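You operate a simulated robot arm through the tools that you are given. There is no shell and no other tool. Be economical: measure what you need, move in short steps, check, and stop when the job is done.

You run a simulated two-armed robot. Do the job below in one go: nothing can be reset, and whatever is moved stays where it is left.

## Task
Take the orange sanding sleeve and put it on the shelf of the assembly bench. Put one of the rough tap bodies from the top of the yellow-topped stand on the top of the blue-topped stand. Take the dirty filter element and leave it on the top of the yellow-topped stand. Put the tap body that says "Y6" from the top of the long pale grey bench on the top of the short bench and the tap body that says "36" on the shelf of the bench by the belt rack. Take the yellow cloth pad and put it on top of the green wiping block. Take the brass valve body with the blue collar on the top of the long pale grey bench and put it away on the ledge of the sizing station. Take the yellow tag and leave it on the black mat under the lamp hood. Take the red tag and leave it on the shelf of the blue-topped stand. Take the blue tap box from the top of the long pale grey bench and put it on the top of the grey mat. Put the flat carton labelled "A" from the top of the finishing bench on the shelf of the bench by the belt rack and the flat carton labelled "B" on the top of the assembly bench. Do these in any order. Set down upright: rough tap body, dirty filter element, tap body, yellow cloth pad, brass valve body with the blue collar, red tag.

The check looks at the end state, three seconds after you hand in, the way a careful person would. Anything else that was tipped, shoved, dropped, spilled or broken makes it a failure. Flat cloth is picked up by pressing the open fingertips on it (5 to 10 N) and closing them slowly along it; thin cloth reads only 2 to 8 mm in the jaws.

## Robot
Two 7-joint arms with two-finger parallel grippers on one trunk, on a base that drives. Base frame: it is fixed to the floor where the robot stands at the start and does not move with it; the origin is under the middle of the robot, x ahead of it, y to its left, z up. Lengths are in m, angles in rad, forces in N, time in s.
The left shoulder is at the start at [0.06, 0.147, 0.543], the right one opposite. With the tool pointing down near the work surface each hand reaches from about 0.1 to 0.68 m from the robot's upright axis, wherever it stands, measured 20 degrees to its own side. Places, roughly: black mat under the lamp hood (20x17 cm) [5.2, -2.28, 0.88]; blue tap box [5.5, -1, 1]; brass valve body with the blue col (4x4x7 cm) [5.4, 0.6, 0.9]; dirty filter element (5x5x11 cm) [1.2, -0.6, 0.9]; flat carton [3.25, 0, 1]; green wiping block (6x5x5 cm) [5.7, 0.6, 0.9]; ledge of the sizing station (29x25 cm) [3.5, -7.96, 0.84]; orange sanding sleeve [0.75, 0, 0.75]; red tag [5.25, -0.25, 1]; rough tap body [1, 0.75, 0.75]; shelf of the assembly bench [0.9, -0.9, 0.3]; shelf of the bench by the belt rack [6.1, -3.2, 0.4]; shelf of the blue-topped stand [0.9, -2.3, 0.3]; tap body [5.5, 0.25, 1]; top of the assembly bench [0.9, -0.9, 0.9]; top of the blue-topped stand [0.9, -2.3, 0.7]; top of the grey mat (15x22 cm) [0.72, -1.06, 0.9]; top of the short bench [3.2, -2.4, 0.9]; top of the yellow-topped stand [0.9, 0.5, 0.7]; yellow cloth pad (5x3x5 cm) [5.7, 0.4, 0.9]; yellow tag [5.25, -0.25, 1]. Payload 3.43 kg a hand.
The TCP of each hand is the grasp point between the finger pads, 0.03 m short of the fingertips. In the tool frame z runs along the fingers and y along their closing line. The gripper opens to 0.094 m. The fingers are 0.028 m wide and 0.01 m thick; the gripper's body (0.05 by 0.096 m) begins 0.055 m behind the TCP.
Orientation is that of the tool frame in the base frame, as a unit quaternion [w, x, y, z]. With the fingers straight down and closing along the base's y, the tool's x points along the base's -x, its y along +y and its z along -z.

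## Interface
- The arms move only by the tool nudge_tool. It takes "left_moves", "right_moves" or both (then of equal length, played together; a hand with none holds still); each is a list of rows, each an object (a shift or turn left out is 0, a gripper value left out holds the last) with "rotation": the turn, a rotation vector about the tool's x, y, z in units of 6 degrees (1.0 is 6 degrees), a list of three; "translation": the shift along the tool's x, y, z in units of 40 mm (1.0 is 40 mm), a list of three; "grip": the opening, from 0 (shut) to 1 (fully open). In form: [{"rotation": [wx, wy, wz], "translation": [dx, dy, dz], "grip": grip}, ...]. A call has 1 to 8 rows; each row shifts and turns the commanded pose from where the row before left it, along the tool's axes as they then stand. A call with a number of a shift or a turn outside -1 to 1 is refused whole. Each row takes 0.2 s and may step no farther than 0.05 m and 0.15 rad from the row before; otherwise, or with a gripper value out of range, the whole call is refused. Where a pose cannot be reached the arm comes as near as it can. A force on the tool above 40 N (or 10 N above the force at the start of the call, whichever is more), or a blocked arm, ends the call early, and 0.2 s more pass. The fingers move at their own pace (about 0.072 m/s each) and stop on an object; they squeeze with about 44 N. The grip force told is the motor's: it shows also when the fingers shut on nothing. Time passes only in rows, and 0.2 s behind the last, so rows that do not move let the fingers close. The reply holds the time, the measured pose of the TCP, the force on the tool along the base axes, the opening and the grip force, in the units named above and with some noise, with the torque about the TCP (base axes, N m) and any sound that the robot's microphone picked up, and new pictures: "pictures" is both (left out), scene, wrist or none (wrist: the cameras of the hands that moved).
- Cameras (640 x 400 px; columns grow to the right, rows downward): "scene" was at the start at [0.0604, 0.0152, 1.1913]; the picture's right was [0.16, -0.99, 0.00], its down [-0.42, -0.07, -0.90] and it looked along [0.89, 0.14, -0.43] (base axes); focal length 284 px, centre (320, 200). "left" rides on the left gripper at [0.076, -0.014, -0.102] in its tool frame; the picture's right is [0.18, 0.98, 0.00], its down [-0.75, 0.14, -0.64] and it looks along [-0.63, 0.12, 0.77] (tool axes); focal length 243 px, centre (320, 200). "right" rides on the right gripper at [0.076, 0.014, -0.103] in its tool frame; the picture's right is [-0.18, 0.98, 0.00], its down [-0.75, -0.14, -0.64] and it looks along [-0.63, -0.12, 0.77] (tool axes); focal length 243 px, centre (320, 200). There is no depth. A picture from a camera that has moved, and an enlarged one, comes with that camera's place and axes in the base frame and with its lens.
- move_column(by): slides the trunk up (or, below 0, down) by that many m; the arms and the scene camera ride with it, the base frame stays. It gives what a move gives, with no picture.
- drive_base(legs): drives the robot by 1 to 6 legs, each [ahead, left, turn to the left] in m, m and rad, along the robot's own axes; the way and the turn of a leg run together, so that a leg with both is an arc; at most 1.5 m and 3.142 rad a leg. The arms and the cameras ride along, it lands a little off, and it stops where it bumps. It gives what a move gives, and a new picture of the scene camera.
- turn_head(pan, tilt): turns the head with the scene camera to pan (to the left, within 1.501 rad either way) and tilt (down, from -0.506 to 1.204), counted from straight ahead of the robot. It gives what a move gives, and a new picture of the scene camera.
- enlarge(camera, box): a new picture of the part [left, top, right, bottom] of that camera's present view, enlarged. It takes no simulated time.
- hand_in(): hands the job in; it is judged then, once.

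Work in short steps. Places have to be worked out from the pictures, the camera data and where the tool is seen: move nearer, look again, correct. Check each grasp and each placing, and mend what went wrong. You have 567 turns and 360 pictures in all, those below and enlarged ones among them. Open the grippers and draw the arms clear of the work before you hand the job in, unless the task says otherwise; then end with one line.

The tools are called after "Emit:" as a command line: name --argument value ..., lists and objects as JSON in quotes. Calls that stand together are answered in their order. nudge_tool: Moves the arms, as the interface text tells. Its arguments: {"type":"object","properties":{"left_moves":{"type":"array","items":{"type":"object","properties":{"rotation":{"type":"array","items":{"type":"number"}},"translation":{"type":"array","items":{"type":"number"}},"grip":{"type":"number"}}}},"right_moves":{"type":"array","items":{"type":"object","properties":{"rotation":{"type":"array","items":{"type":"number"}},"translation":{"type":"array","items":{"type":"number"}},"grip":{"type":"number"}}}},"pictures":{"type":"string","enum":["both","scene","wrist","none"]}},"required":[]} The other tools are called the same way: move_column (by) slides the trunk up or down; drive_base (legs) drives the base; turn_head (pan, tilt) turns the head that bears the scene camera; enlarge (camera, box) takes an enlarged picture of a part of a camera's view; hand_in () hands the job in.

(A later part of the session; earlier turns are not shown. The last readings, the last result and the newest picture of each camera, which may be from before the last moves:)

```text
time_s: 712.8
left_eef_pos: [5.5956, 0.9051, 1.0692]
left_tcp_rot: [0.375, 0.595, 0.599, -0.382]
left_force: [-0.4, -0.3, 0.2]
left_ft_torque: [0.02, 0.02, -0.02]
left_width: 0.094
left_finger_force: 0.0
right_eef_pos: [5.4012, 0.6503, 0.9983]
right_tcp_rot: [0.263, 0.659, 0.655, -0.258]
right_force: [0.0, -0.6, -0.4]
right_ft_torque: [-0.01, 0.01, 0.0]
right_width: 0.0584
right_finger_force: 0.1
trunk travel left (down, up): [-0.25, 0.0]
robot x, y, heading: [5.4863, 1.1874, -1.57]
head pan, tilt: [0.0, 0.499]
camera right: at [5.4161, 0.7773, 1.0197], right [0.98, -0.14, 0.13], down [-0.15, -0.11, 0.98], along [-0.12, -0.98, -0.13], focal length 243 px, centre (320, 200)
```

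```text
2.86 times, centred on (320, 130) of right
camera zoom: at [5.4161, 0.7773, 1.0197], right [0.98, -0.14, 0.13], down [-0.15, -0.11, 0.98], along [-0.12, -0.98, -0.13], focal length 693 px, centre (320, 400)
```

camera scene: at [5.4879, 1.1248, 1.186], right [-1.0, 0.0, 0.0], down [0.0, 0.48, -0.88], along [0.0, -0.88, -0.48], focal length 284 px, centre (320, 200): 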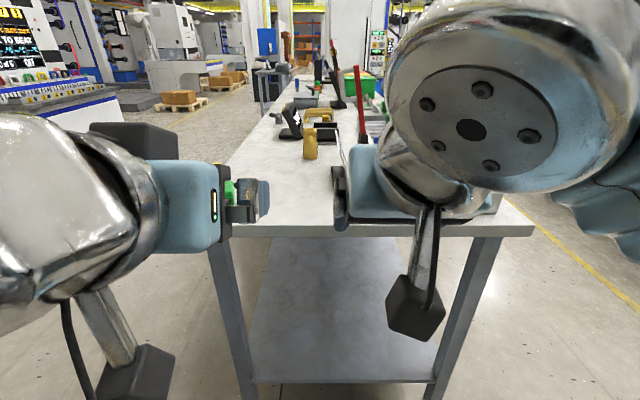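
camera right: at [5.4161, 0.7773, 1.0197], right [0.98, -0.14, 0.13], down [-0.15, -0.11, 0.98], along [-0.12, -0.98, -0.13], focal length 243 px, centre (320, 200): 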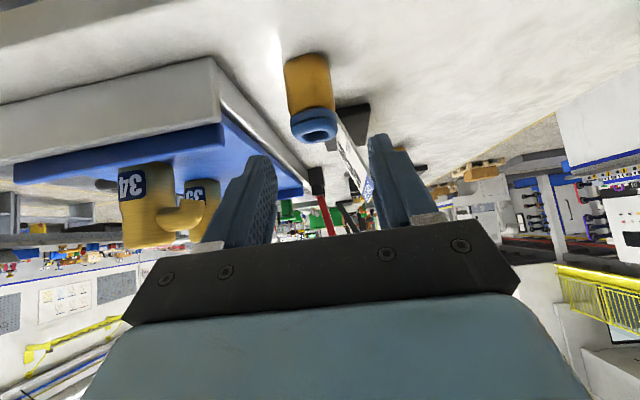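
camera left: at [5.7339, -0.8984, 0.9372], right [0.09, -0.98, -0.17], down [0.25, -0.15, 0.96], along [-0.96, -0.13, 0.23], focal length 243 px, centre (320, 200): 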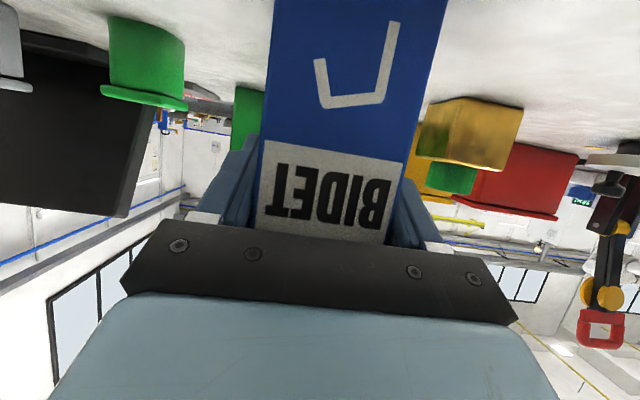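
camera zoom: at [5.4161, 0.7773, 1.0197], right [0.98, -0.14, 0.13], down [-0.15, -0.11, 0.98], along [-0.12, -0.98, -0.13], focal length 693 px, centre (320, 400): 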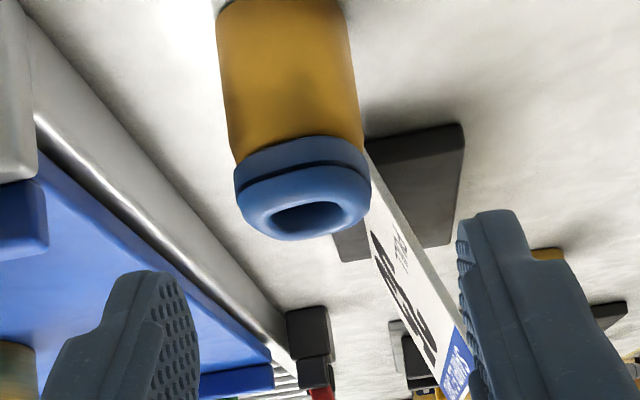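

Valve centre ≈ (5.399, 0.588); fingers clear the tray by ~2 cm and the card by ~3 cm. I advance along the fingers and close.

Emit:
nudge_tool --right_moves '[{"translation": [0.03, -0.03, 0.6]}, {"translation": [0.03, 0, 0.6]}, {"translation": [0.03, 0, 0.6]}, {"translation": [0.04, 0, 0.59]}, {"grip": 0.15}, {"grip": 0.15}, {"grip": 0.15}]' --pictures "wrist"

```text
time_s: 714.4
left_eef_pos: [5.5954, 0.9047, 1.0697]
left_tcp_rot: [0.375, 0.596, 0.599, -0.382]
left_force: [0.1, -0.1, 0.3]
left_ft_torque: [-0.04, 0.03, -0.01]
left_width: 0.094
left_finger_force: 0.2
right_eef_pos: [5.4006, 0.5955, 0.9223]
right_tcp_rot: [0.263, 0.66, 0.655, -0.258]
right_force: [-0.4, -0.4, 0.3]
right_ft_torque: [-0.02, 0.0, 0.0]
right_width: 0.0417
right_finger_force: 44.3
trunk travel left (down, up): [-0.25, 0.0]
robot x, y, heading: [5.489, 1.1828, -1.573]
head pan, tilt: [0.0, 0.499]
camera right: at [5.4142, 0.7199, 0.9443], right [0.98, -0.14, 0.13], down [-0.15, -0.11, 0.98], along [-0.12, -0.98, -0.13], focal length 243 px, centre (320, 200)
```

right: 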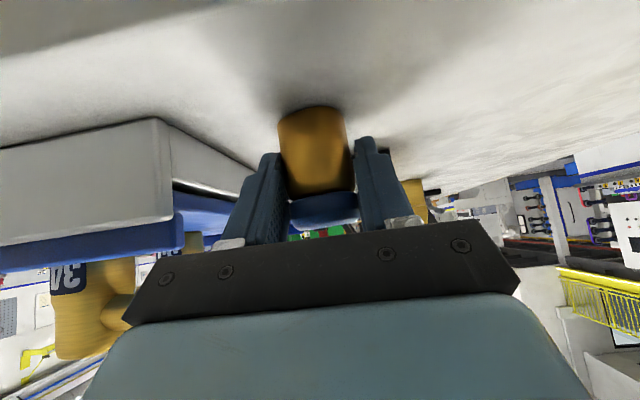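

The valve is held (42 mm). I lift and pull back, then drive toward the sizing station via the west/south aisle.

Emit:
nudge_tool --right_moves '[{"translation": [-0.5, 0, -0.54]}, {"translation": [-0.6, 0, -0.63]}, {"translation": [0.76, 0, -0.72]}, {"translation": [0.76, 0, -0.72]}, {"translation": [0.76, 0, -0.72]}, {"translation": [0.76, 0, -0.72]}, {"translation": [0.76, 0, -0.72]}, {"translation": [0.76, 0, -0.72]}]' --pictures "scene"

```text
time_s: 716.2
left_eef_pos: [5.5957, 0.9049, 1.0703]
left_tcp_rot: [0.376, 0.595, 0.599, -0.382]
left_force: [0.6, -0.4, -0.3]
left_ft_torque: [0.01, 0.0, -0.02]
left_width: 0.094
left_finger_force: 0.0
right_eef_pos: [5.4, 0.8427, 0.9893]
right_tcp_rot: [0.263, 0.66, 0.655, -0.259]
right_force: [0.8, -0.2, -4.3]
right_ft_torque: [0.05, -0.03, -0.02]
right_width: 0.042
right_finger_force: 44.1
trunk travel left (down, up): [-0.25, 0.0]
robot x, y, heading: [5.4881, 1.1848, -1.58]
head pan, tilt: [0.0, 0.499]
camera scene: at [5.488, 1.1243, 1.186], right [-1.0, 0.0, 0.0], down [0.0, 0.48, -0.88], along [0.0, -0.88, -0.48], focal length 284 px, centre (320, 200)
```

scene: 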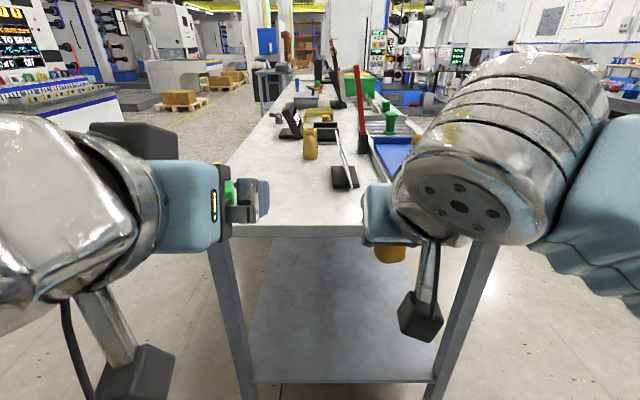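

I back up and strafe west along the north corridor, facing south.

Emit:
drive_base --legs '[[-0.5, 0, 0.009], [0, -1.45, 0], [0, -1.45, 0]]'

Emit:
drive_base --legs '[[0, -1.45, 0], [0, -1.4, 0]]'

```text
time_s: 732.4
left_eef_pos: [2.7542, 1.513, 1.0694]
left_tcp_rot: [0.364, 0.613, 0.58, -0.394]
left_force: [-0.5, 0.8, 0.0]
left_ft_torque: [0.02, 0.02, 0.03]
left_width: 0.0942
left_finger_force: 0.0
right_eef_pos: [2.5554, 1.4647, 0.9891]
right_tcp_rot: [0.256, 0.679, 0.635, -0.266]
right_force: [0.1, 0.1, -3.1]
right_ft_torque: [0.03, -0.04, 0.03]
right_width: 0.042
right_finger_force: 43.9
trunk travel left (down, up): [-0.25, 0.0]
robot x, y, heading: [2.6637, 1.8024, -1.63]
head pan, tilt: [0.0, 0.499]
camera scene: at [2.6595, 1.7397, 1.186], right [-1.0, 0.06, 0.0], down [0.03, 0.48, -0.88], along [-0.05, -0.88, -0.48], focal length 284 px, centre (320, 200)
```

scene: 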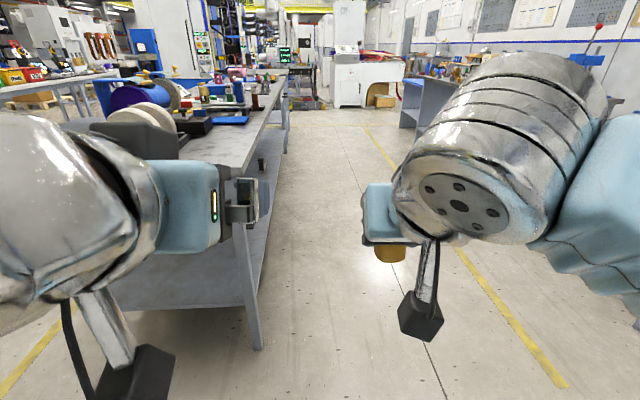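

```text
time_s: 746.3
left_eef_pos: [-0.0831, 1.6237, 1.0696]
left_tcp_rot: [0.378, 0.592, 0.602, -0.38]
left_force: [-0.1, 0.2, -0.8]
left_ft_torque: [0.0, -0.01, -0.01]
left_width: 0.0939
left_finger_force: 0.1
right_eef_pos: [-0.2781, 1.5604, 0.9891]
right_tcp_rot: [0.265, 0.656, 0.658, -0.257]
right_force: [0.4, -0.6, -3.5]
right_ft_torque: [0.05, -0.01, -0.01]
right_width: 0.0418
right_finger_force: 44.0
trunk travel left (down, up): [-0.25, 0.0]
robot x, y, heading: [-0.1944, 1.8977, -1.565]
head pan, tilt: [0.0, 0.499]
camera scene: at [-0.1924, 1.8426, 1.186], right [-1.0, -0.01, 0.0], down [0.0, 0.48, -0.88], along [0.01, -0.88, -0.48], focal length 284 px, centre (320, 200)
```

scene: 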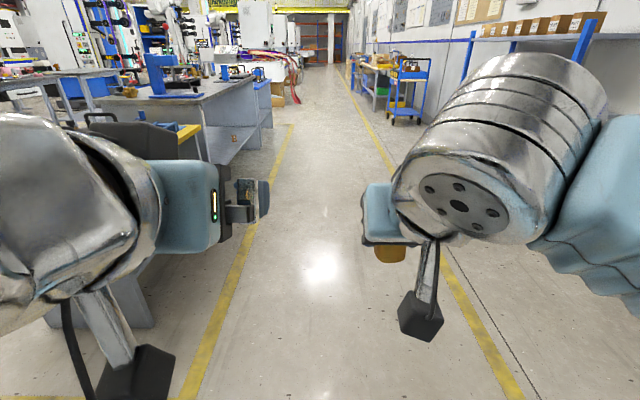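

The main aisle is clear ahead. I drive south about 7 m.

Emit:
drive_base --legs '[[1.4, -0.2, 0], [1.45, 0, 0], [1.45, 0, 0], [1.45, 0, 0]]'

Emit:
turn_head --pan 0.4 --tilt 0.2

```text
time_s: 773.5
left_eef_pos: [-0.0834, -4.0677, 1.0693]
left_tcp_rot: [0.385, 0.58, 0.613, -0.373]
left_force: [0.4, -0.8, 0.1]
left_ft_torque: [-0.03, -0.05, -0.02]
left_width: 0.0943
left_finger_force: 0.1
right_eef_pos: [-0.2755, -4.138, 0.9885]
right_tcp_rot: [0.27, 0.643, 0.671, -0.251]
right_force: [-0.2, -0.7, -4.1]
right_ft_torque: [0.03, -0.02, 0.04]
right_width: 0.0417
right_finger_force: 44.1
trunk travel left (down, up): [-0.25, 0.0]
robot x, y, heading: [-0.2034, -3.7912, -1.522]
head pan, tilt: [0.0, 0.499]
camera scene: at [-0.201, -3.8527, 1.186], right [-1.0, -0.05, 0.0], down [-0.02, 0.48, -0.88], along [0.04, -0.88, -0.48], focal length 284 px, centre (320, 200)
```

scene: 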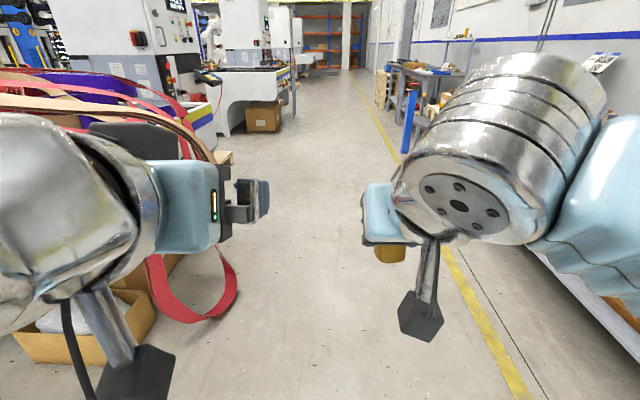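

```text
time_s: 774.3
left_eef_pos: [-0.0826, -4.0666, 1.069]
left_tcp_rot: [0.385, 0.58, 0.614, -0.372]
left_force: [0.8, 0.4, 0.4]
left_ft_torque: [0.03, 0.0, -0.01]
left_width: 0.0939
left_finger_force: 0.0
right_eef_pos: [-0.2762, -4.1371, 0.9888]
right_tcp_rot: [0.269, 0.644, 0.671, -0.252]
right_force: [-0.4, -0.5, -3.4]
right_ft_torque: [0.05, 0.02, 0.0]
right_width: 0.0417
right_finger_force: 44.2
trunk travel left (down, up): [-0.25, 0.0]
robot x, y, heading: [-0.2003, -3.7887, -1.524]
head pan, tilt: [0.4, 0.201]
camera scene: at [-0.1651, -3.8459, 1.2136], right [-0.9, -0.43, 0.0], down [-0.09, 0.18, -0.98], along [0.42, -0.88, -0.2], focal length 284 px, centre (320, 200)
```

scene: 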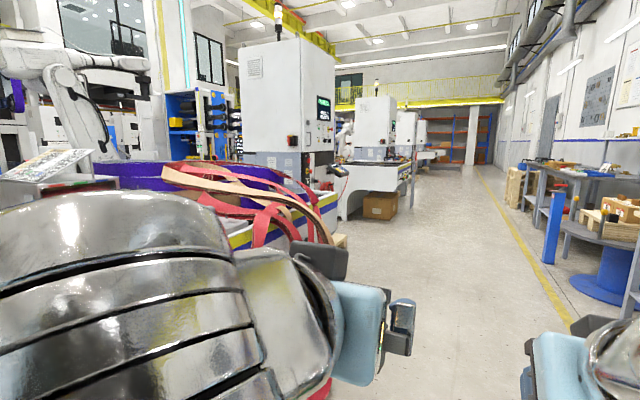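

I shift right to clear the hanging belts, continue south to y ≈ −6.2 and look east.

Emit:
drive_base --legs '[[0.2, -0.28, -0.047], [1.2, 0, 0], [1.2, 0, 0]]'

Emit:
turn_head --pan 1.0 --tilt 0.2

```text
time_s: 787.9
left_eef_pos: [-0.3322, -6.6682, 1.0694]
left_tcp_rot: [0.379, 0.59, 0.604, -0.379]
left_force: [0.3, 0.2, -0.5]
left_ft_torque: [-0.01, 0.01, 0.01]
left_width: 0.094
left_finger_force: 0.1
right_eef_pos: [-0.5266, -6.7325, 0.9894]
right_tcp_rot: [0.265, 0.654, 0.661, -0.255]
right_force: [0.3, 0.5, -3.4]
right_ft_torque: [0.05, -0.01, -0.02]
right_width: 0.0418
right_finger_force: 43.8
trunk travel left (down, up): [-0.25, 0.0]
robot x, y, heading: [-0.4408, -6.3909, -1.552]
head pan, tilt: [0.4, 0.201]
camera scene: at [-0.4072, -6.445, 1.2136], right [-0.92, -0.4, 0.0], down [-0.08, 0.18, -0.98], along [0.39, -0.9, -0.2], focal length 284 px, centre (320, 200)
```

scene: 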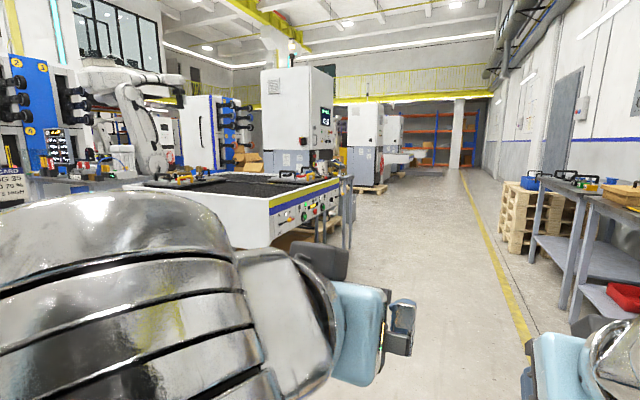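

```text
time_s: 788.9
left_eef_pos: [-0.3329, -6.6686, 1.0694]
left_tcp_rot: [0.379, 0.59, 0.604, -0.378]
left_force: [0.2, 0.1, 0.3]
left_ft_torque: [0.0, 0.0, 0.04]
left_width: 0.0943
left_finger_force: 0.1
right_eef_pos: [-0.5278, -6.7329, 0.989]
right_tcp_rot: [0.265, 0.655, 0.66, -0.256]
right_force: [-0.2, -0.3, -3.4]
right_ft_torque: [0.02, 0.02, -0.01]
right_width: 0.0414
right_finger_force: 44.1
trunk travel left (down, up): [-0.25, 0.0]
robot x, y, heading: [-0.4442, -6.3884, -1.554]
head pan, tilt: [1.0, 0.201]
camera scene: at [-0.3656, -6.409, 1.2137], right [-0.53, -0.85, 0.0], down [-0.17, 0.11, -0.98], along [0.83, -0.52, -0.2], focal length 284 px, centre (320, 200)
```

scene: 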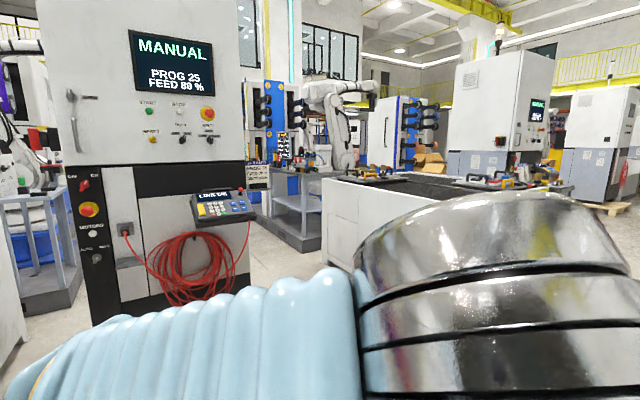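

The sizing station should be near pixel (268, 190), through the gap between machines. I zoom.

Emit:
enlarge --camera "scene" --box '[220, 80, 400, 270]'

```text
2.11 times, centred on (310, 175) of scene
camera zoom: at [-0.3656, -6.409, 1.2137], right [-0.53, -0.85, 0.0], down [-0.17, 0.11, -0.98], along [0.83, -0.52, -0.2], focal length 598 px, centre (341, 253)
```

zoom: 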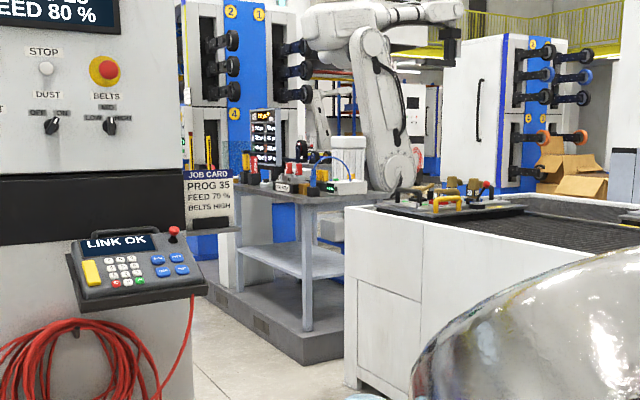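

The station is beyond the gap between the cabinet (y > −7.0) and the next machine's table (y < −7.76). I go to the gap entrance, face east, and look.

Emit:
drive_base --legs '[[1.0, 0, 0], [0, 0, 1.56], [0.4, 0, 0]]'

Emit:
turn_head --pan 0.0 --tilt 0.25

```text
time_s: 799.8
left_eef_pos: [0.2357, -7.2935, 1.0697]
left_tcp_rot: [0.536, 0.018, 0.844, -0.018]
left_force: [0.0, -0.4, -0.3]
left_ft_torque: [0.0, 0.01, -0.02]
left_width: 0.0941
left_finger_force: 0.0
right_eef_pos: [0.2877, -7.4922, 0.9881]
right_tcp_rot: [0.369, 0.026, 0.929, -0.005]
right_force: [-0.1, -0.2, -4.2]
right_ft_torque: [0.01, 0.06, 0.0]
right_width: 0.0416
right_finger_force: 43.9
trunk travel left (down, up): [-0.25, 0.0]
robot x, y, heading: [-0.0505, -7.3891, -0.052]
head pan, tilt: [1.0, 0.201]
camera scene: at [-0.0256, -7.3095, 1.2137], right [0.81, -0.58, 0.0], down [-0.12, -0.16, -0.98], along [0.57, 0.8, -0.2], focal length 284 px, centre (320, 200)
```

scene: 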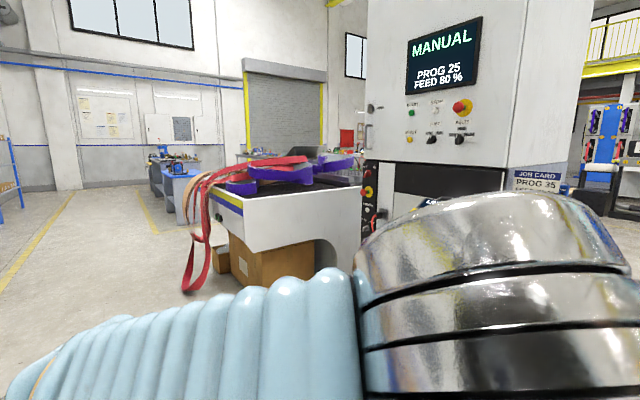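

```text
time_s: 801.1
left_eef_pos: [0.2355, -7.2945, 1.0682]
left_tcp_rot: [0.536, 0.018, 0.844, -0.018]
left_force: [0.5, 0.1, 0.7]
left_ft_torque: [0.01, 0.01, -0.02]
left_width: 0.0943
left_finger_force: 0.0
right_eef_pos: [0.2868, -7.4921, 0.9892]
right_tcp_rot: [0.368, 0.026, 0.929, -0.006]
right_force: [-0.1, -1.0, -4.1]
right_ft_torque: [0.0, 0.0, -0.04]
right_width: 0.0414
right_finger_force: 43.9
trunk travel left (down, up): [-0.25, 0.0]
robot x, y, heading: [-0.0523, -7.3915, -0.054]
head pan, tilt: [0.0, 0.25]
camera scene: at [0.0135, -7.3899, 1.2091], right [-0.05, -1.0, 0.0], down [-0.25, 0.01, -0.97], along [0.97, -0.05, -0.25], focal length 284 px, centre (320, 200)
```

scene: 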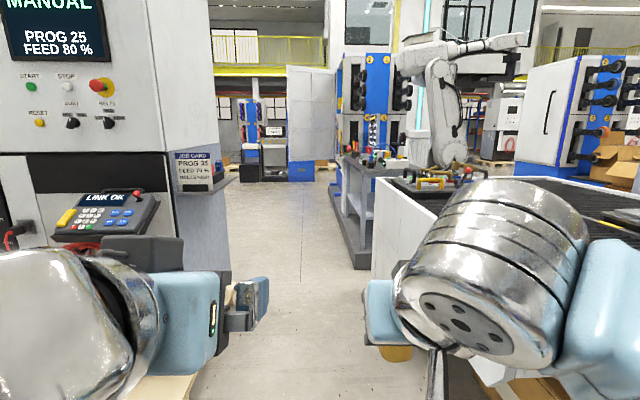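

The passage is about 1 m wide. The ledge should be near pixel (352, 158). I zoom there.

Emit:
enlarge --camera "scene" --box '[300, 100, 460, 280]'

```text
2.22 times, centred on (380, 190) of scene
camera zoom: at [0.0135, -7.3899, 1.2091], right [-0.05, -1.0, 0.0], down [-0.25, 0.01, -0.97], along [0.97, -0.05, -0.25], focal length 631 px, centre (187, 222)
```

zoom: 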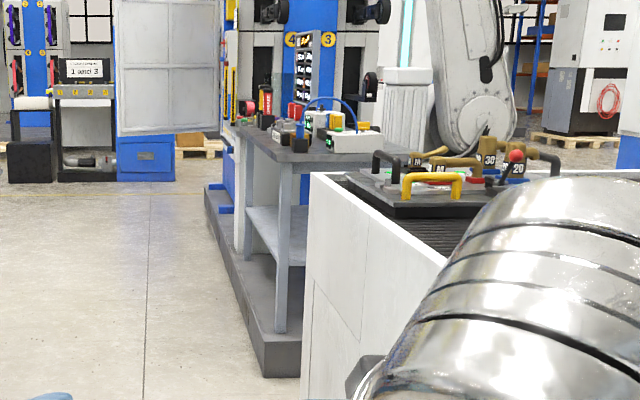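

The stand runs along y ≈ −7.8 with its open side to the north. I drive into the passage and then turn south to see it.

Emit:
drive_base --legs '[[1.3, 0.12, 0.054], [1.4, 0.1, 0]]'

Emit:
turn_head --pan -0.7 --tilt 0.4

```text
time_s: 806.6
left_eef_pos: [1.3931, -7.214, 1.077]
left_tcp_rot: [0.548, 0.0, 0.837, -0.009]
left_force: [-0.6, -1.1, 0.2]
left_ft_torque: [0.03, -0.01, 0.03]
left_width: 0.094
left_finger_force: 0.1
right_eef_pos: [1.4583, -7.4139, 0.9911]
right_tcp_rot: [0.371, 0.008, 0.928, 0.002]
right_force: [0.4, 0.2, -3.6]
right_ft_torque: [0.01, 0.04, -0.01]
right_width: 0.0415
right_finger_force: 44.2
trunk travel left (down, up): [-0.25, 0.0]
robot x, y, heading: [1.1258, -7.3163, -0.016]
head pan, tilt: [0.0, 0.25]
stopped in leg 1: the robot was blocked; the commanded pose is now the measured one
camera scene: at [1.1799, -7.3214, 1.2096], right [-0.01, -1.0, 0.0], down [-0.24, 0.01, -0.97], along [0.97, -0.01, -0.24], focal length 284 px, centre (320, 200)
```

scene: 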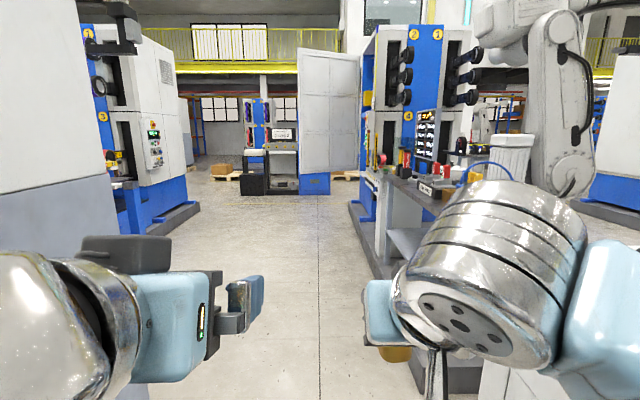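

```text
time_s: 807.7
left_eef_pos: [1.393, -7.2149, 1.077]
left_tcp_rot: [0.548, 0.0, 0.836, -0.009]
left_force: [0.4, -0.3, 0.4]
left_ft_torque: [0.0, 0.02, 0.0]
left_width: 0.0941
left_finger_force: 0.1
right_eef_pos: [1.4583, -7.4142, 0.9909]
right_tcp_rot: [0.373, 0.01, 0.928, 0.001]
right_force: [0.3, 0.3, -3.3]
right_ft_torque: [0.05, 0.04, 0.01]
right_width: 0.0413
right_finger_force: 44.3
trunk travel left (down, up): [-0.25, 0.0]
robot x, y, heading: [1.1274, -7.3225, -0.012]
head pan, tilt: [-0.7, 0.4]
camera scene: at [1.1554, -7.3807, 1.1951], right [-0.65, -0.76, -0.01], down [-0.29, 0.26, -0.92], along [0.7, -0.6, -0.38], focal length 284 px, centre (320, 200)
```

scene: 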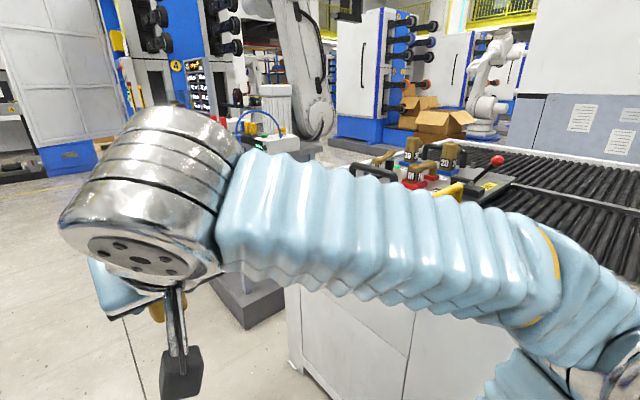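

The robot was blocked, probably by the left elbow against the cabinet. I back off a little and look left.

Emit:
drive_base --legs '[[-0.15, -0.05, 0]]'

Emit:
turn_head --pan 1.1 --tilt 0.5

```text
time_s: 809.1
left_eef_pos: [1.2529, -7.2626, 1.073]
left_tcp_rot: [0.543, 0.0, 0.84, -0.01]
left_force: [0.8, 0.3, -0.2]
left_ft_torque: [0.02, -0.04, 0.02]
left_width: 0.0938
left_finger_force: 0.1
right_eef_pos: [1.3163, -7.4597, 0.9886]
right_tcp_rot: [0.368, 0.01, 0.93, 0.0]
right_force: [0.5, -0.5, -3.4]
right_ft_torque: [-0.04, 0.05, 0.02]
right_width: 0.0415
right_finger_force: 43.7
trunk travel left (down, up): [-0.25, 0.0]
robot x, y, heading: [0.9767, -7.368, -0.019]
head pan, tilt: [-0.7, 0.4]
camera scene: at [1.0154, -7.4269, 1.1951], right [-0.66, -0.76, 0.0], down [-0.29, 0.26, -0.92], along [0.7, -0.6, -0.39], focal length 284 px, centre (320, 200)
```

scene: 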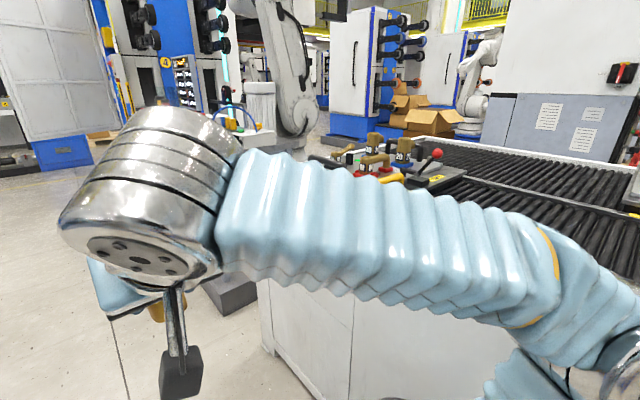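

```text
time_s: 810.9
left_eef_pos: [1.2529, -7.2618, 1.0739]
left_tcp_rot: [0.542, 0.001, 0.84, -0.01]
left_force: [-0.4, -0.2, 0.3]
left_ft_torque: [0.05, 0.03, 0.02]
left_width: 0.0939
left_finger_force: 0.0
right_eef_pos: [1.3153, -7.4614, 0.9875]
right_tcp_rot: [0.368, 0.01, 0.93, 0.001]
right_force: [1.3, -0.7, -2.7]
right_ft_torque: [0.03, 0.04, 0.01]
right_width: 0.0415
right_finger_force: 44.4
trunk travel left (down, up): [-0.25, 0.0]
robot x, y, heading: [0.9766, -7.3674, -0.012]
head pan, tilt: [1.1, 0.499]
camera scene: at [0.9878, -7.2858, 1.186], right [0.88, -0.47, 0.0], down [-0.22, -0.42, -0.88], along [0.41, 0.78, -0.48], focal length 284 px, centre (320, 200)
```

scene: 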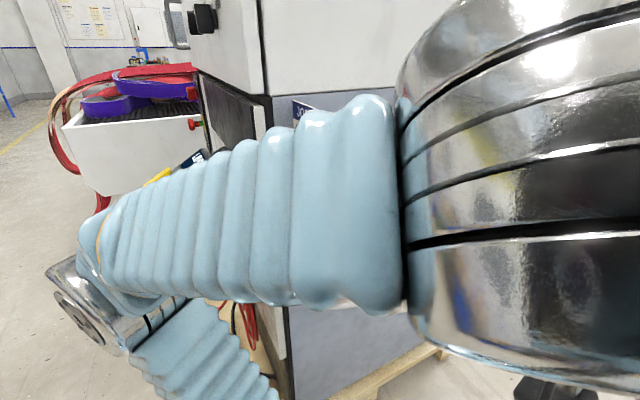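

The elbow spreads out sideways. I extend both arms forward to make the robot slim (cabinet face y ≈ −6.89, table face y ≈ −7.77).

Emit:
nudge_tool --left_moves '[{"translation": [-0.27, 0.1, 0.975]}, {"translation": [-0.27, 0.1, 0.975]}, {"translation": [-0.27, 0.1, 0.975]}, {"translation": [-0.27, 0.1, 0.975]}, {"translation": [-0.27, 0.1, 0.975]}, {"translation": [-0.27, 0.1, 0.975]}, {"translation": [-0.27, 0.1, 0.975]}, {"translation": [-0.27, 0.1, 0.975]}]' --right_moves '[{"translation": [-0.64, -0.1, 0.6]}, {"translation": [-0.64, -0.1, 0.6]}, {"translation": [-0.64, -0.1, 0.6]}, {"translation": [-0.64, -0.1, 0.6]}, {"translation": [-0.64, -0.1, 0.6]}, {"translation": [-0.64, -0.1, 0.6]}, {"translation": [-0.64, -0.1, 0.6]}, {"translation": [-0.64, -0.1, 0.6]}]' --pictures "scene"

```text
time_s: 812.7
left_eef_pos: [1.5728, -7.2376, 1.025]
left_tcp_rot: [0.543, 0.002, 0.84, -0.011]
left_force: [-0.3, -0.4, 0.6]
left_ft_torque: [0.04, 0.0, 0.0]
left_width: 0.0941
left_finger_force: 0.1
right_eef_pos: [1.5948, -7.4974, 0.9825]
right_tcp_rot: [0.368, 0.009, 0.93, 0.001]
right_force: [-0.7, -0.1, -3.1]
right_ft_torque: [0.02, 0.03, 0.01]
right_width: 0.0414
right_finger_force: 43.8
trunk travel left (down, up): [-0.25, 0.0]
robot x, y, heading: [0.9765, -7.3669, -0.017]
head pan, tilt: [1.1, 0.499]
camera scene: at [0.9879, -7.2858, 1.1859], right [0.88, -0.47, 0.0], down [-0.22, -0.42, -0.88], along [0.41, 0.78, -0.48], focal length 284 px, centre (320, 200)
```

scene: 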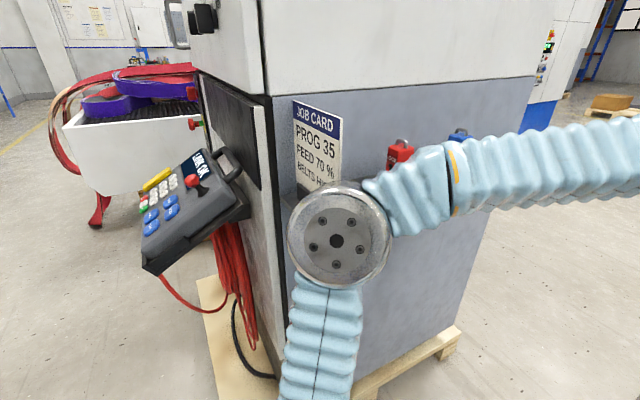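

Now slim. I drive east through the passage.

Emit:
drive_base --legs '[[1.2, 0.02, 0.015], [0.6, 0.05, 0]]'

Emit:
turn_head --pan -0.8 --tilt 0.45

```text
time_s: 821.7
left_eef_pos: [3.3487, -7.1948, 1.026]
left_tcp_rot: [0.543, 0.004, 0.84, -0.012]
left_force: [0.5, -0.5, -0.5]
left_ft_torque: [-0.03, 0.0, 0.0]
left_width: 0.0938
left_finger_force: 0.1
right_eef_pos: [3.3694, -7.4539, 0.984]
right_tcp_rot: [0.368, 0.013, 0.93, -0.001]
right_force: [0.5, 0.3, -2.9]
right_ft_torque: [-0.02, 0.03, -0.03]
right_width: 0.0413
right_finger_force: 44.5
trunk travel left (down, up): [-0.25, 0.0]
robot x, y, heading: [2.7523, -7.3192, -0.021]
head pan, tilt: [1.1, 0.499]
camera scene: at [2.7643, -7.2379, 1.186], right [0.88, -0.47, 0.0], down [-0.23, -0.42, -0.88], along [0.41, 0.77, -0.48], focal length 284 px, centre (320, 200)
```

scene: 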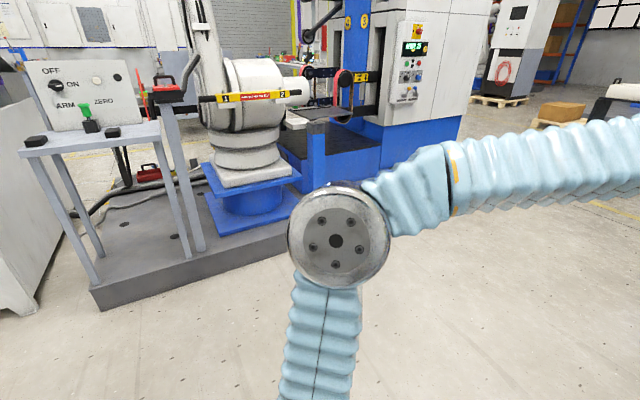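

```text
time_s: 823.6
left_eef_pos: [3.3482, -7.1927, 1.0257]
left_tcp_rot: [0.542, 0.003, 0.84, -0.011]
left_force: [0.2, 0.3, 0.6]
left_ft_torque: [0.0, 0.0, -0.01]
left_width: 0.0939
left_finger_force: 0.1
right_eef_pos: [3.369, -7.453, 0.9827]
right_tcp_rot: [0.368, 0.013, 0.93, -0.001]
right_force: [0.4, 0.4, -4.1]
right_ft_torque: [0.01, 0.03, 0.03]
right_width: 0.0419
right_finger_force: 43.8
trunk travel left (down, up): [-0.25, 0.0]
robot x, y, heading: [2.7532, -7.3175, -0.022]
head pan, tilt: [-0.799, 0.45]
camera scene: at [2.7842, -7.3853, 1.1904], right [-0.73, -0.68, 0.0], down [-0.3, 0.32, -0.9], along [0.61, -0.66, -0.44], focal length 284 px, centre (320, 200)
```

scene: 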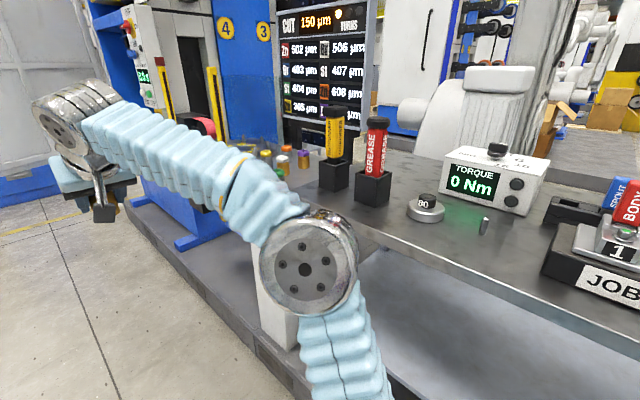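

The table ahead carries items; I need to face it from the north. I move north-east into open space, then turn south.

Emit:
drive_base --legs '[[0.35, 0, 0.02], [0, 0.55, 0], [0, 0, -1.571]]'

Emit:
turn_head --pan 0.0 --tilt 0.45

```text
time_s: 832.3
left_eef_pos: [3.2578, -7.3652, 1.0253]
left_tcp_rot: [0.386, 0.58, 0.608, -0.381]
left_force: [-1.0, 0.1, -0.3]
left_ft_torque: [-0.03, 0.0, 0.04]
left_width: 0.0939
left_finger_force: 0.0
right_eef_pos: [3.0002, -7.3983, 0.9827]
right_tcp_rot: [0.267, 0.648, 0.667, -0.254]
right_force: [0.8, -0.8, -3.2]
right_ft_torque: [0.03, 0.01, -0.01]
right_width: 0.041
right_finger_force: 44.2
trunk travel left (down, up): [-0.25, 0.0]
robot x, y, heading: [3.1006, -6.7784, -1.541]
head pan, tilt: [-0.799, 0.45]
camera scene: at [3.035, -6.8112, 1.1904], right [-0.72, 0.69, 0.0], down [0.3, 0.31, -0.9], along [-0.62, -0.65, -0.44], focal length 284 px, centre (320, 200)
```

scene: 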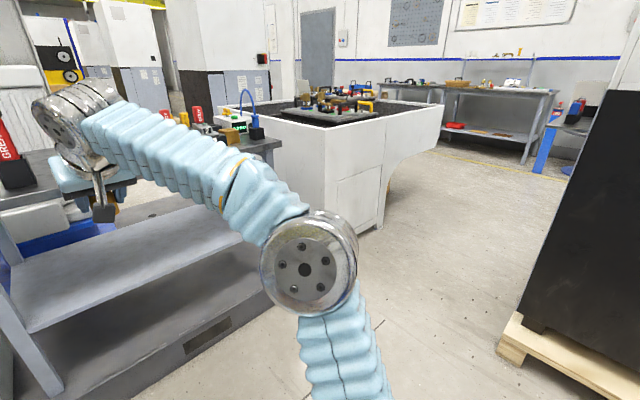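

```text
time_s: 833.4
left_eef_pos: [3.2575, -7.3643, 1.0251]
left_tcp_rot: [0.387, 0.58, 0.608, -0.38]
left_force: [0.1, -0.6, 0.7]
left_ft_torque: [0.01, -0.04, 0.01]
left_width: 0.0941
left_finger_force: 0.1
right_eef_pos: [2.9994, -7.3992, 0.9834]
right_tcp_rot: [0.266, 0.649, 0.666, -0.254]
right_force: [-0.2, -0.4, -3.3]
right_ft_torque: [0.08, 0.01, 0.02]
right_width: 0.041
right_finger_force: 43.8
trunk travel left (down, up): [-0.25, 0.0]
robot x, y, heading: [3.1001, -6.7729, -1.539]
head pan, tilt: [0.0, 0.45]
camera scene: at [3.1017, -6.8369, 1.1904], right [-1.0, -0.03, 0.0], down [-0.01, 0.44, -0.9], along [0.03, -0.9, -0.44], focal length 284 px, centre (320, 200)
```

scene: 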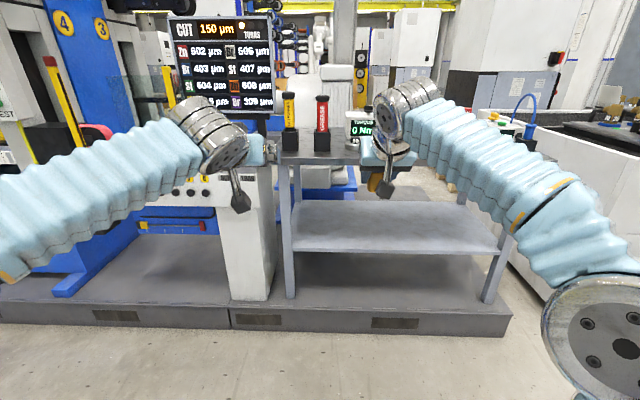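

The ledge is at about pixel (232, 156), hidden by the left hand. I retract the left hand and look.

Emit:
nudge_tool --left_moves '[{"translation": [0.27, 0, -0.975]}, {"translation": [0.27, 0, -0.975]}, {"translation": [0.27, 0, -0.975]}, {"translation": [0.27, 0.3, -0.975]}, {"translation": [0.27, 0.3, -0.975]}, {"translation": [0.27, 0.3, -0.975]}, {"translation": [0.27, 0.3, -0.975]}, {"translation": [0.27, 0.3, -0.975]}]' --pictures "scene"

Emit:
enlarge --camera "scene" --box '[160, 90, 360, 220]'

```text
time_s: 835.2
left_eef_pos: [3.3039, -7.0432, 1.0728]
left_tcp_rot: [0.386, 0.58, 0.607, -0.382]
left_force: [0.7, -0.3, -0.4]
left_ft_torque: [0.0, -0.02, 0.0]
left_width: 0.094
left_finger_force: 0.1
right_eef_pos: [2.999, -7.3994, 0.9831]
right_tcp_rot: [0.267, 0.648, 0.667, -0.253]
right_force: [0.1, 0.0, -3.7]
right_ft_torque: [0.01, 0.0, -0.01]
right_width: 0.0412
right_finger_force: 44.2
trunk travel left (down, up): [-0.25, 0.0]
robot x, y, heading: [3.1022, -6.7737, -1.537]
head pan, tilt: [0.0, 0.45]
camera scene: at [3.1018, -6.837, 1.1904], right [-1.0, -0.03, 0.0], down [-0.01, 0.44, -0.9], along [0.03, -0.9, -0.44], focal length 284 px, centre (320, 200)
```

scene: 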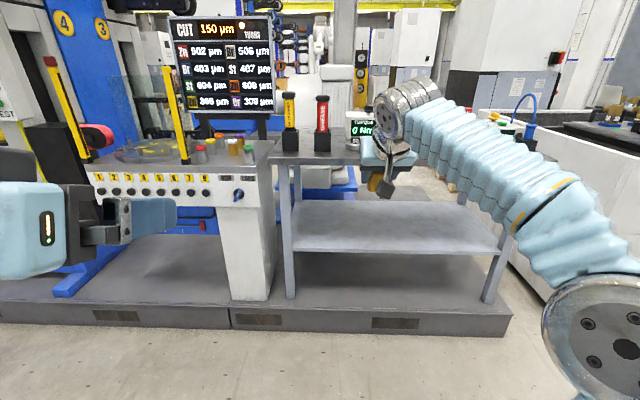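

```text
3.08 times, centred on (260, 155) of scene
camera zoom: at [3.1018, -6.837, 1.1904], right [-1.0, -0.03, 0.0], down [-0.01, 0.44, -0.9], along [0.03, -0.9, -0.44], focal length 874 px, centre (505, 338)
```

zoom: 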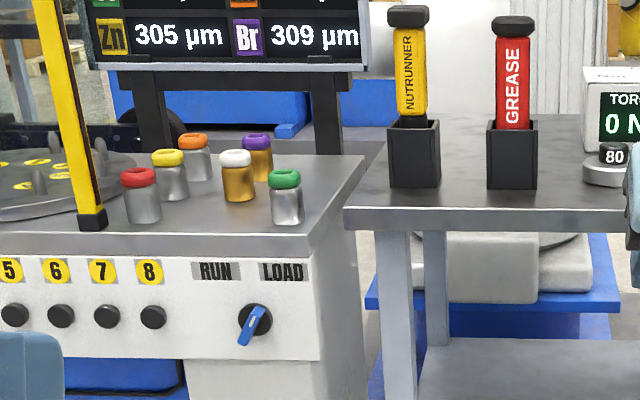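

The desk's end holds capped valves in a 3×3 grid; the front-middle slot (3.50, −7.88) is free. I align and drive so the right hand comes in front of it.

Emit:
drive_base --legs '[[0, 0.5, -0.034], [0.3, 0, 0]]'

Emit:
enlarge --camera "scene" --box '[240, 90, 440, 240]'

```text
time_s: 839.8
left_eef_pos: [3.8001, -7.3348, 1.074]
left_tcp_rot: [0.383, 0.584, 0.604, -0.384]
left_force: [0.3, 0.3, 0.1]
left_ft_torque: [0.02, 0.0, 0.0]
left_width: 0.0942
left_finger_force: 0.0
right_eef_pos: [3.4935, -7.6874, 0.9827]
right_tcp_rot: [0.265, 0.652, 0.663, -0.256]
right_force: [-0.5, 1.6, -2.9]
right_ft_torque: [0.05, 0.04, 0.0]
right_width: 0.0412
right_finger_force: 44.2
trunk travel left (down, up): [-0.25, 0.0]
robot x, y, heading: [3.6026, -7.0658, -1.545]
head pan, tilt: [0.0, 0.45]
camera scene: at [3.6013, -7.1257, 1.1904], right [-1.0, -0.02, 0.0], down [-0.01, 0.44, -0.9], along [0.02, -0.9, -0.44], focal length 284 px, centre (320, 200)
```

scene: 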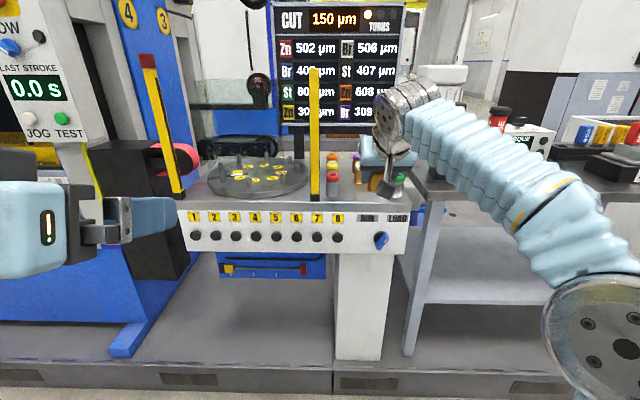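

```text
2.67 times, centred on (340, 165) of scene
camera zoom: at [3.6013, -7.1257, 1.1904], right [-1.0, -0.02, 0.0], down [-0.01, 0.44, -0.9], along [0.02, -0.9, -0.44], focal length 758 px, centre (267, 293)
```

zoom: 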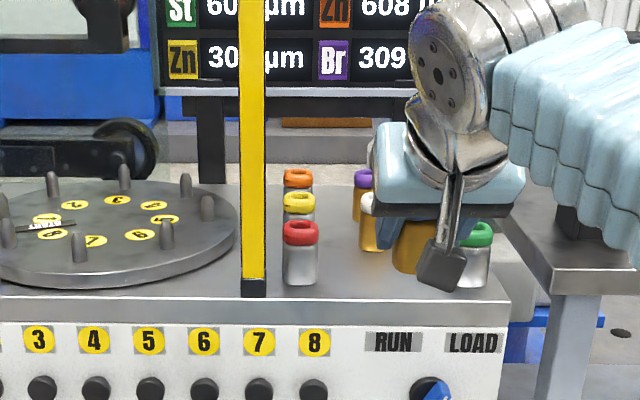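

The front-middle slot is at ≈(3.49, −7.885). I move the right hand 13 cm forward at height and check with the wrist camera.

Emit:
nudge_tool --right_moves '[{"translation": [-0.79, 0, 0.745]}, {"translation": [-0.79, 0, 0.745]}, {"translation": [-0.79, 0, 0.745]}, {}]' --pictures "wrist"

```text
time_s: 840.8
left_eef_pos: [3.8008, -7.3347, 1.0747]
left_tcp_rot: [0.384, 0.583, 0.605, -0.382]
left_force: [-0.8, -0.1, 0.2]
left_ft_torque: [-0.01, 0.03, -0.03]
left_width: 0.0939
left_finger_force: 0.0
right_eef_pos: [3.4923, -7.7728, 0.9598]
right_tcp_rot: [0.265, 0.652, 0.663, -0.255]
right_force: [0.3, -0.3, -4.2]
right_ft_torque: [0.03, -0.02, -0.03]
right_width: 0.0408
right_finger_force: 44.0
right hand out of reach, approached as far as the arm can: row 2, 3
trunk travel left (down, up): [-0.25, 0.0]
robot x, y, heading: [3.599, -7.0644, -1.546]
head pan, tilt: [0.0, 0.45]
camera right: at [3.5036, -7.648, 0.9828], right [0.98, -0.11, 0.13], down [-0.15, -0.11, 0.98], along [-0.1, -0.99, -0.13], focal length 243 px, centre (320, 200)
```

right: 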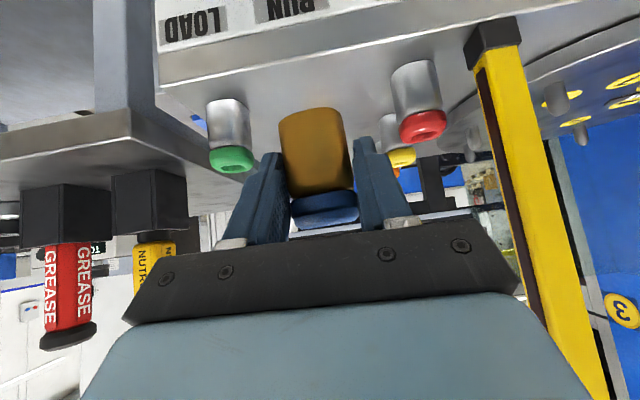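

Reach limit; I raise slightly back and let the base drive 13 cm forward.

Emit:
nudge_tool --right_moves '[{"translation": [0.33, 0, -0.74]}, {"translation": [0.33, 0, -0.74]}]' --pictures "none"

Emit:
drive_base --legs '[[0.13, 0.01, -0.02]]'

Emit:
nudge_tool --right_moves '[{}]' --pictures "wrist"

```text
time_s: 841.4
left_eef_pos: [3.8003, -7.3348, 1.0739]
left_tcp_rot: [0.384, 0.584, 0.604, -0.384]
left_force: [0.5, 0.8, -0.1]
left_ft_torque: [-0.03, -0.01, 0.01]
left_width: 0.0941
left_finger_force: 0.1
right_eef_pos: [3.4918, -7.7141, 0.9853]
right_tcp_rot: [0.265, 0.652, 0.663, -0.255]
right_force: [0.8, 0.7, -3.7]
right_ft_torque: [0.07, -0.01, 0.01]
right_width: 0.0406
right_finger_force: 44.5
trunk travel left (down, up): [-0.25, 0.0]
robot x, y, heading: [3.6018, -7.0654, -1.55]
head pan, tilt: [0.0, 0.45]
```

```text
time_s: 842.7
left_eef_pos: [3.8054, -7.4699, 1.0741]
left_tcp_rot: [0.38, 0.59, 0.598, -0.388]
left_force: [0.1, 0.9, -1.0]
left_ft_torque: [-0.02, 0.05, 0.01]
left_width: 0.0941
left_finger_force: 0.1
right_eef_pos: [3.4895, -7.8443, 0.9857]
right_tcp_rot: [0.263, 0.659, 0.656, -0.258]
right_force: [-0.2, -0.3, -3.3]
right_ft_torque: [0.03, 0.02, 0.03]
right_width: 0.041
right_finger_force: 44.2
trunk travel left (down, up): [-0.25, 0.0]
robot x, y, heading: [3.6142, -7.1969, -1.571]
head pan, tilt: [0.0, 0.45]
camera scene: at [3.6115, -7.2574, 1.1904], right [-1.0, 0.0, 0.0], down [0.0, 0.44, -0.9], along [0.0, -0.9, -0.44], focal length 284 px, centre (320, 200)
```

scene: 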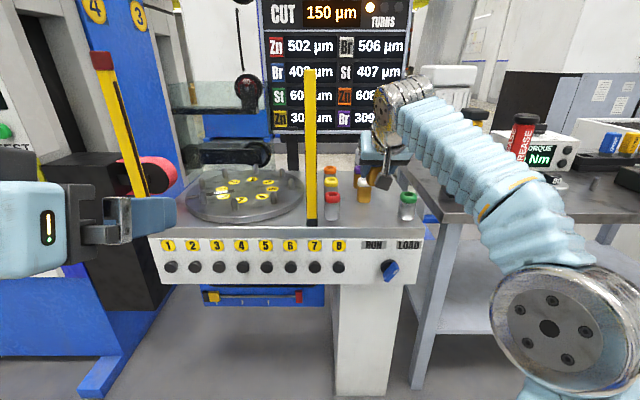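

```text
time_s: 843.1
left_eef_pos: [3.8057, -7.4717, 1.0729]
left_tcp_rot: [0.38, 0.59, 0.597, -0.388]
left_force: [0.4, -0.4, 0.8]
left_ft_torque: [-0.03, 0.02, 0.02]
left_width: 0.0941
left_finger_force: 0.1
right_eef_pos: [3.4897, -7.8438, 0.9846]
right_tcp_rot: [0.263, 0.659, 0.656, -0.258]
right_force: [0.8, -0.6, -2.9]
right_ft_torque: [0.05, -0.01, -0.03]
right_width: 0.0407
right_finger_force: 44.0
trunk travel left (down, up): [-0.25, 0.0]
robot x, y, heading: [3.6066, -7.1985, -1.57]
head pan, tilt: [0.0, 0.45]
camera right: at [3.5029, -7.7183, 1.0074], right [0.98, -0.14, 0.13], down [-0.15, -0.11, 0.98], along [-0.12, -0.98, -0.13], focal length 243 px, centre (320, 200)
```

right: 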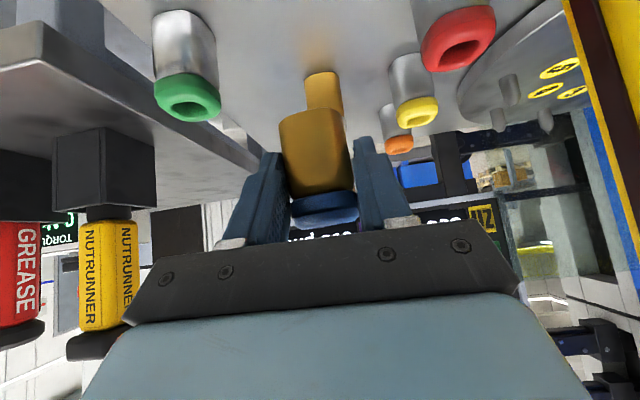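

Centred in the slot (white valve behind with ~6 cm gap). I move 27 mm forward while descending to z ≈ 0.90.

Emit:
nudge_tool --right_moves '[{"translation": [0.0, 0, 0.45]}, {"translation": [0.28, 0, 0.5]}, {"translation": [0.34, 0, 0.5]}, {"translation": [0.35, 0, 0.55]}, {}]' --pictures "wrist"

```text
time_s: 844.3
left_eef_pos: [3.8073, -7.4704, 1.0732]
left_tcp_rot: [0.38, 0.59, 0.598, -0.388]
left_force: [0.2, -0.2, 0.0]
left_ft_torque: [0.02, -0.01, -0.01]
left_width: 0.0939
left_finger_force: 0.1
right_eef_pos: [3.4888, -7.8708, 0.8992]
right_tcp_rot: [0.263, 0.659, 0.656, -0.258]
right_force: [-0.4, 0.1, -2.9]
right_ft_torque: [0.07, -0.03, -0.04]
right_width: 0.0412
right_finger_force: 44.2
trunk travel left (down, up): [-0.25, 0.0]
robot x, y, heading: [3.6103, -7.2009, -1.57]
head pan, tilt: [0.0, 0.45]
camera right: at [3.5028, -7.7448, 0.9217], right [0.98, -0.14, 0.13], down [-0.15, -0.11, 0.98], along [-0.12, -0.98, -0.13], focal length 243 px, centre (320, 200)
```

right: 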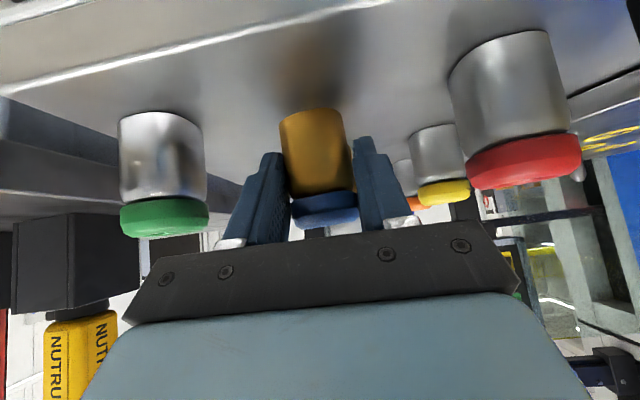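

Good clearance on both sides. I creep down to contact.

Emit:
nudge_tool --right_moves '[{"translation": [0.07, 0, 0.073]}, {"translation": [0.07, 0, 0.073]}, {"translation": [0.05, 0, 0.055]}, {"translation": [0.05, 0, 0.055]}, {"translation": [0.035, 0, 0.037]}, {"translation": [0.035, 0, 0.037]}, {}]' --pictures "none"

```text
time_s: 845.6
left_eef_pos: [3.8056, -7.4691, 1.0721]
left_tcp_rot: [0.38, 0.59, 0.598, -0.388]
left_force: [0.3, 0.2, -0.7]
left_ft_torque: [0.01, 0.0, -0.02]
left_width: 0.0942
left_finger_force: 0.0
right_eef_pos: [3.4889, -7.8702, 0.8915]
right_tcp_rot: [0.269, 0.658, 0.652, -0.262]
right_force: [0.1, -1.2, 10.3]
right_ft_torque: [0.06, -0.07, 0.0]
right_width: 0.0408
right_finger_force: 44.1
trunk travel left (down, up): [-0.25, 0.0]
robot x, y, heading: [3.6094, -7.197, -1.576]
head pan, tilt: [0.0, 0.45]
stopped in row 6 (right hand): the force on the tool passed its limit at 42 N (the readings are from after the stop); the commanded pose is now the measured one
```

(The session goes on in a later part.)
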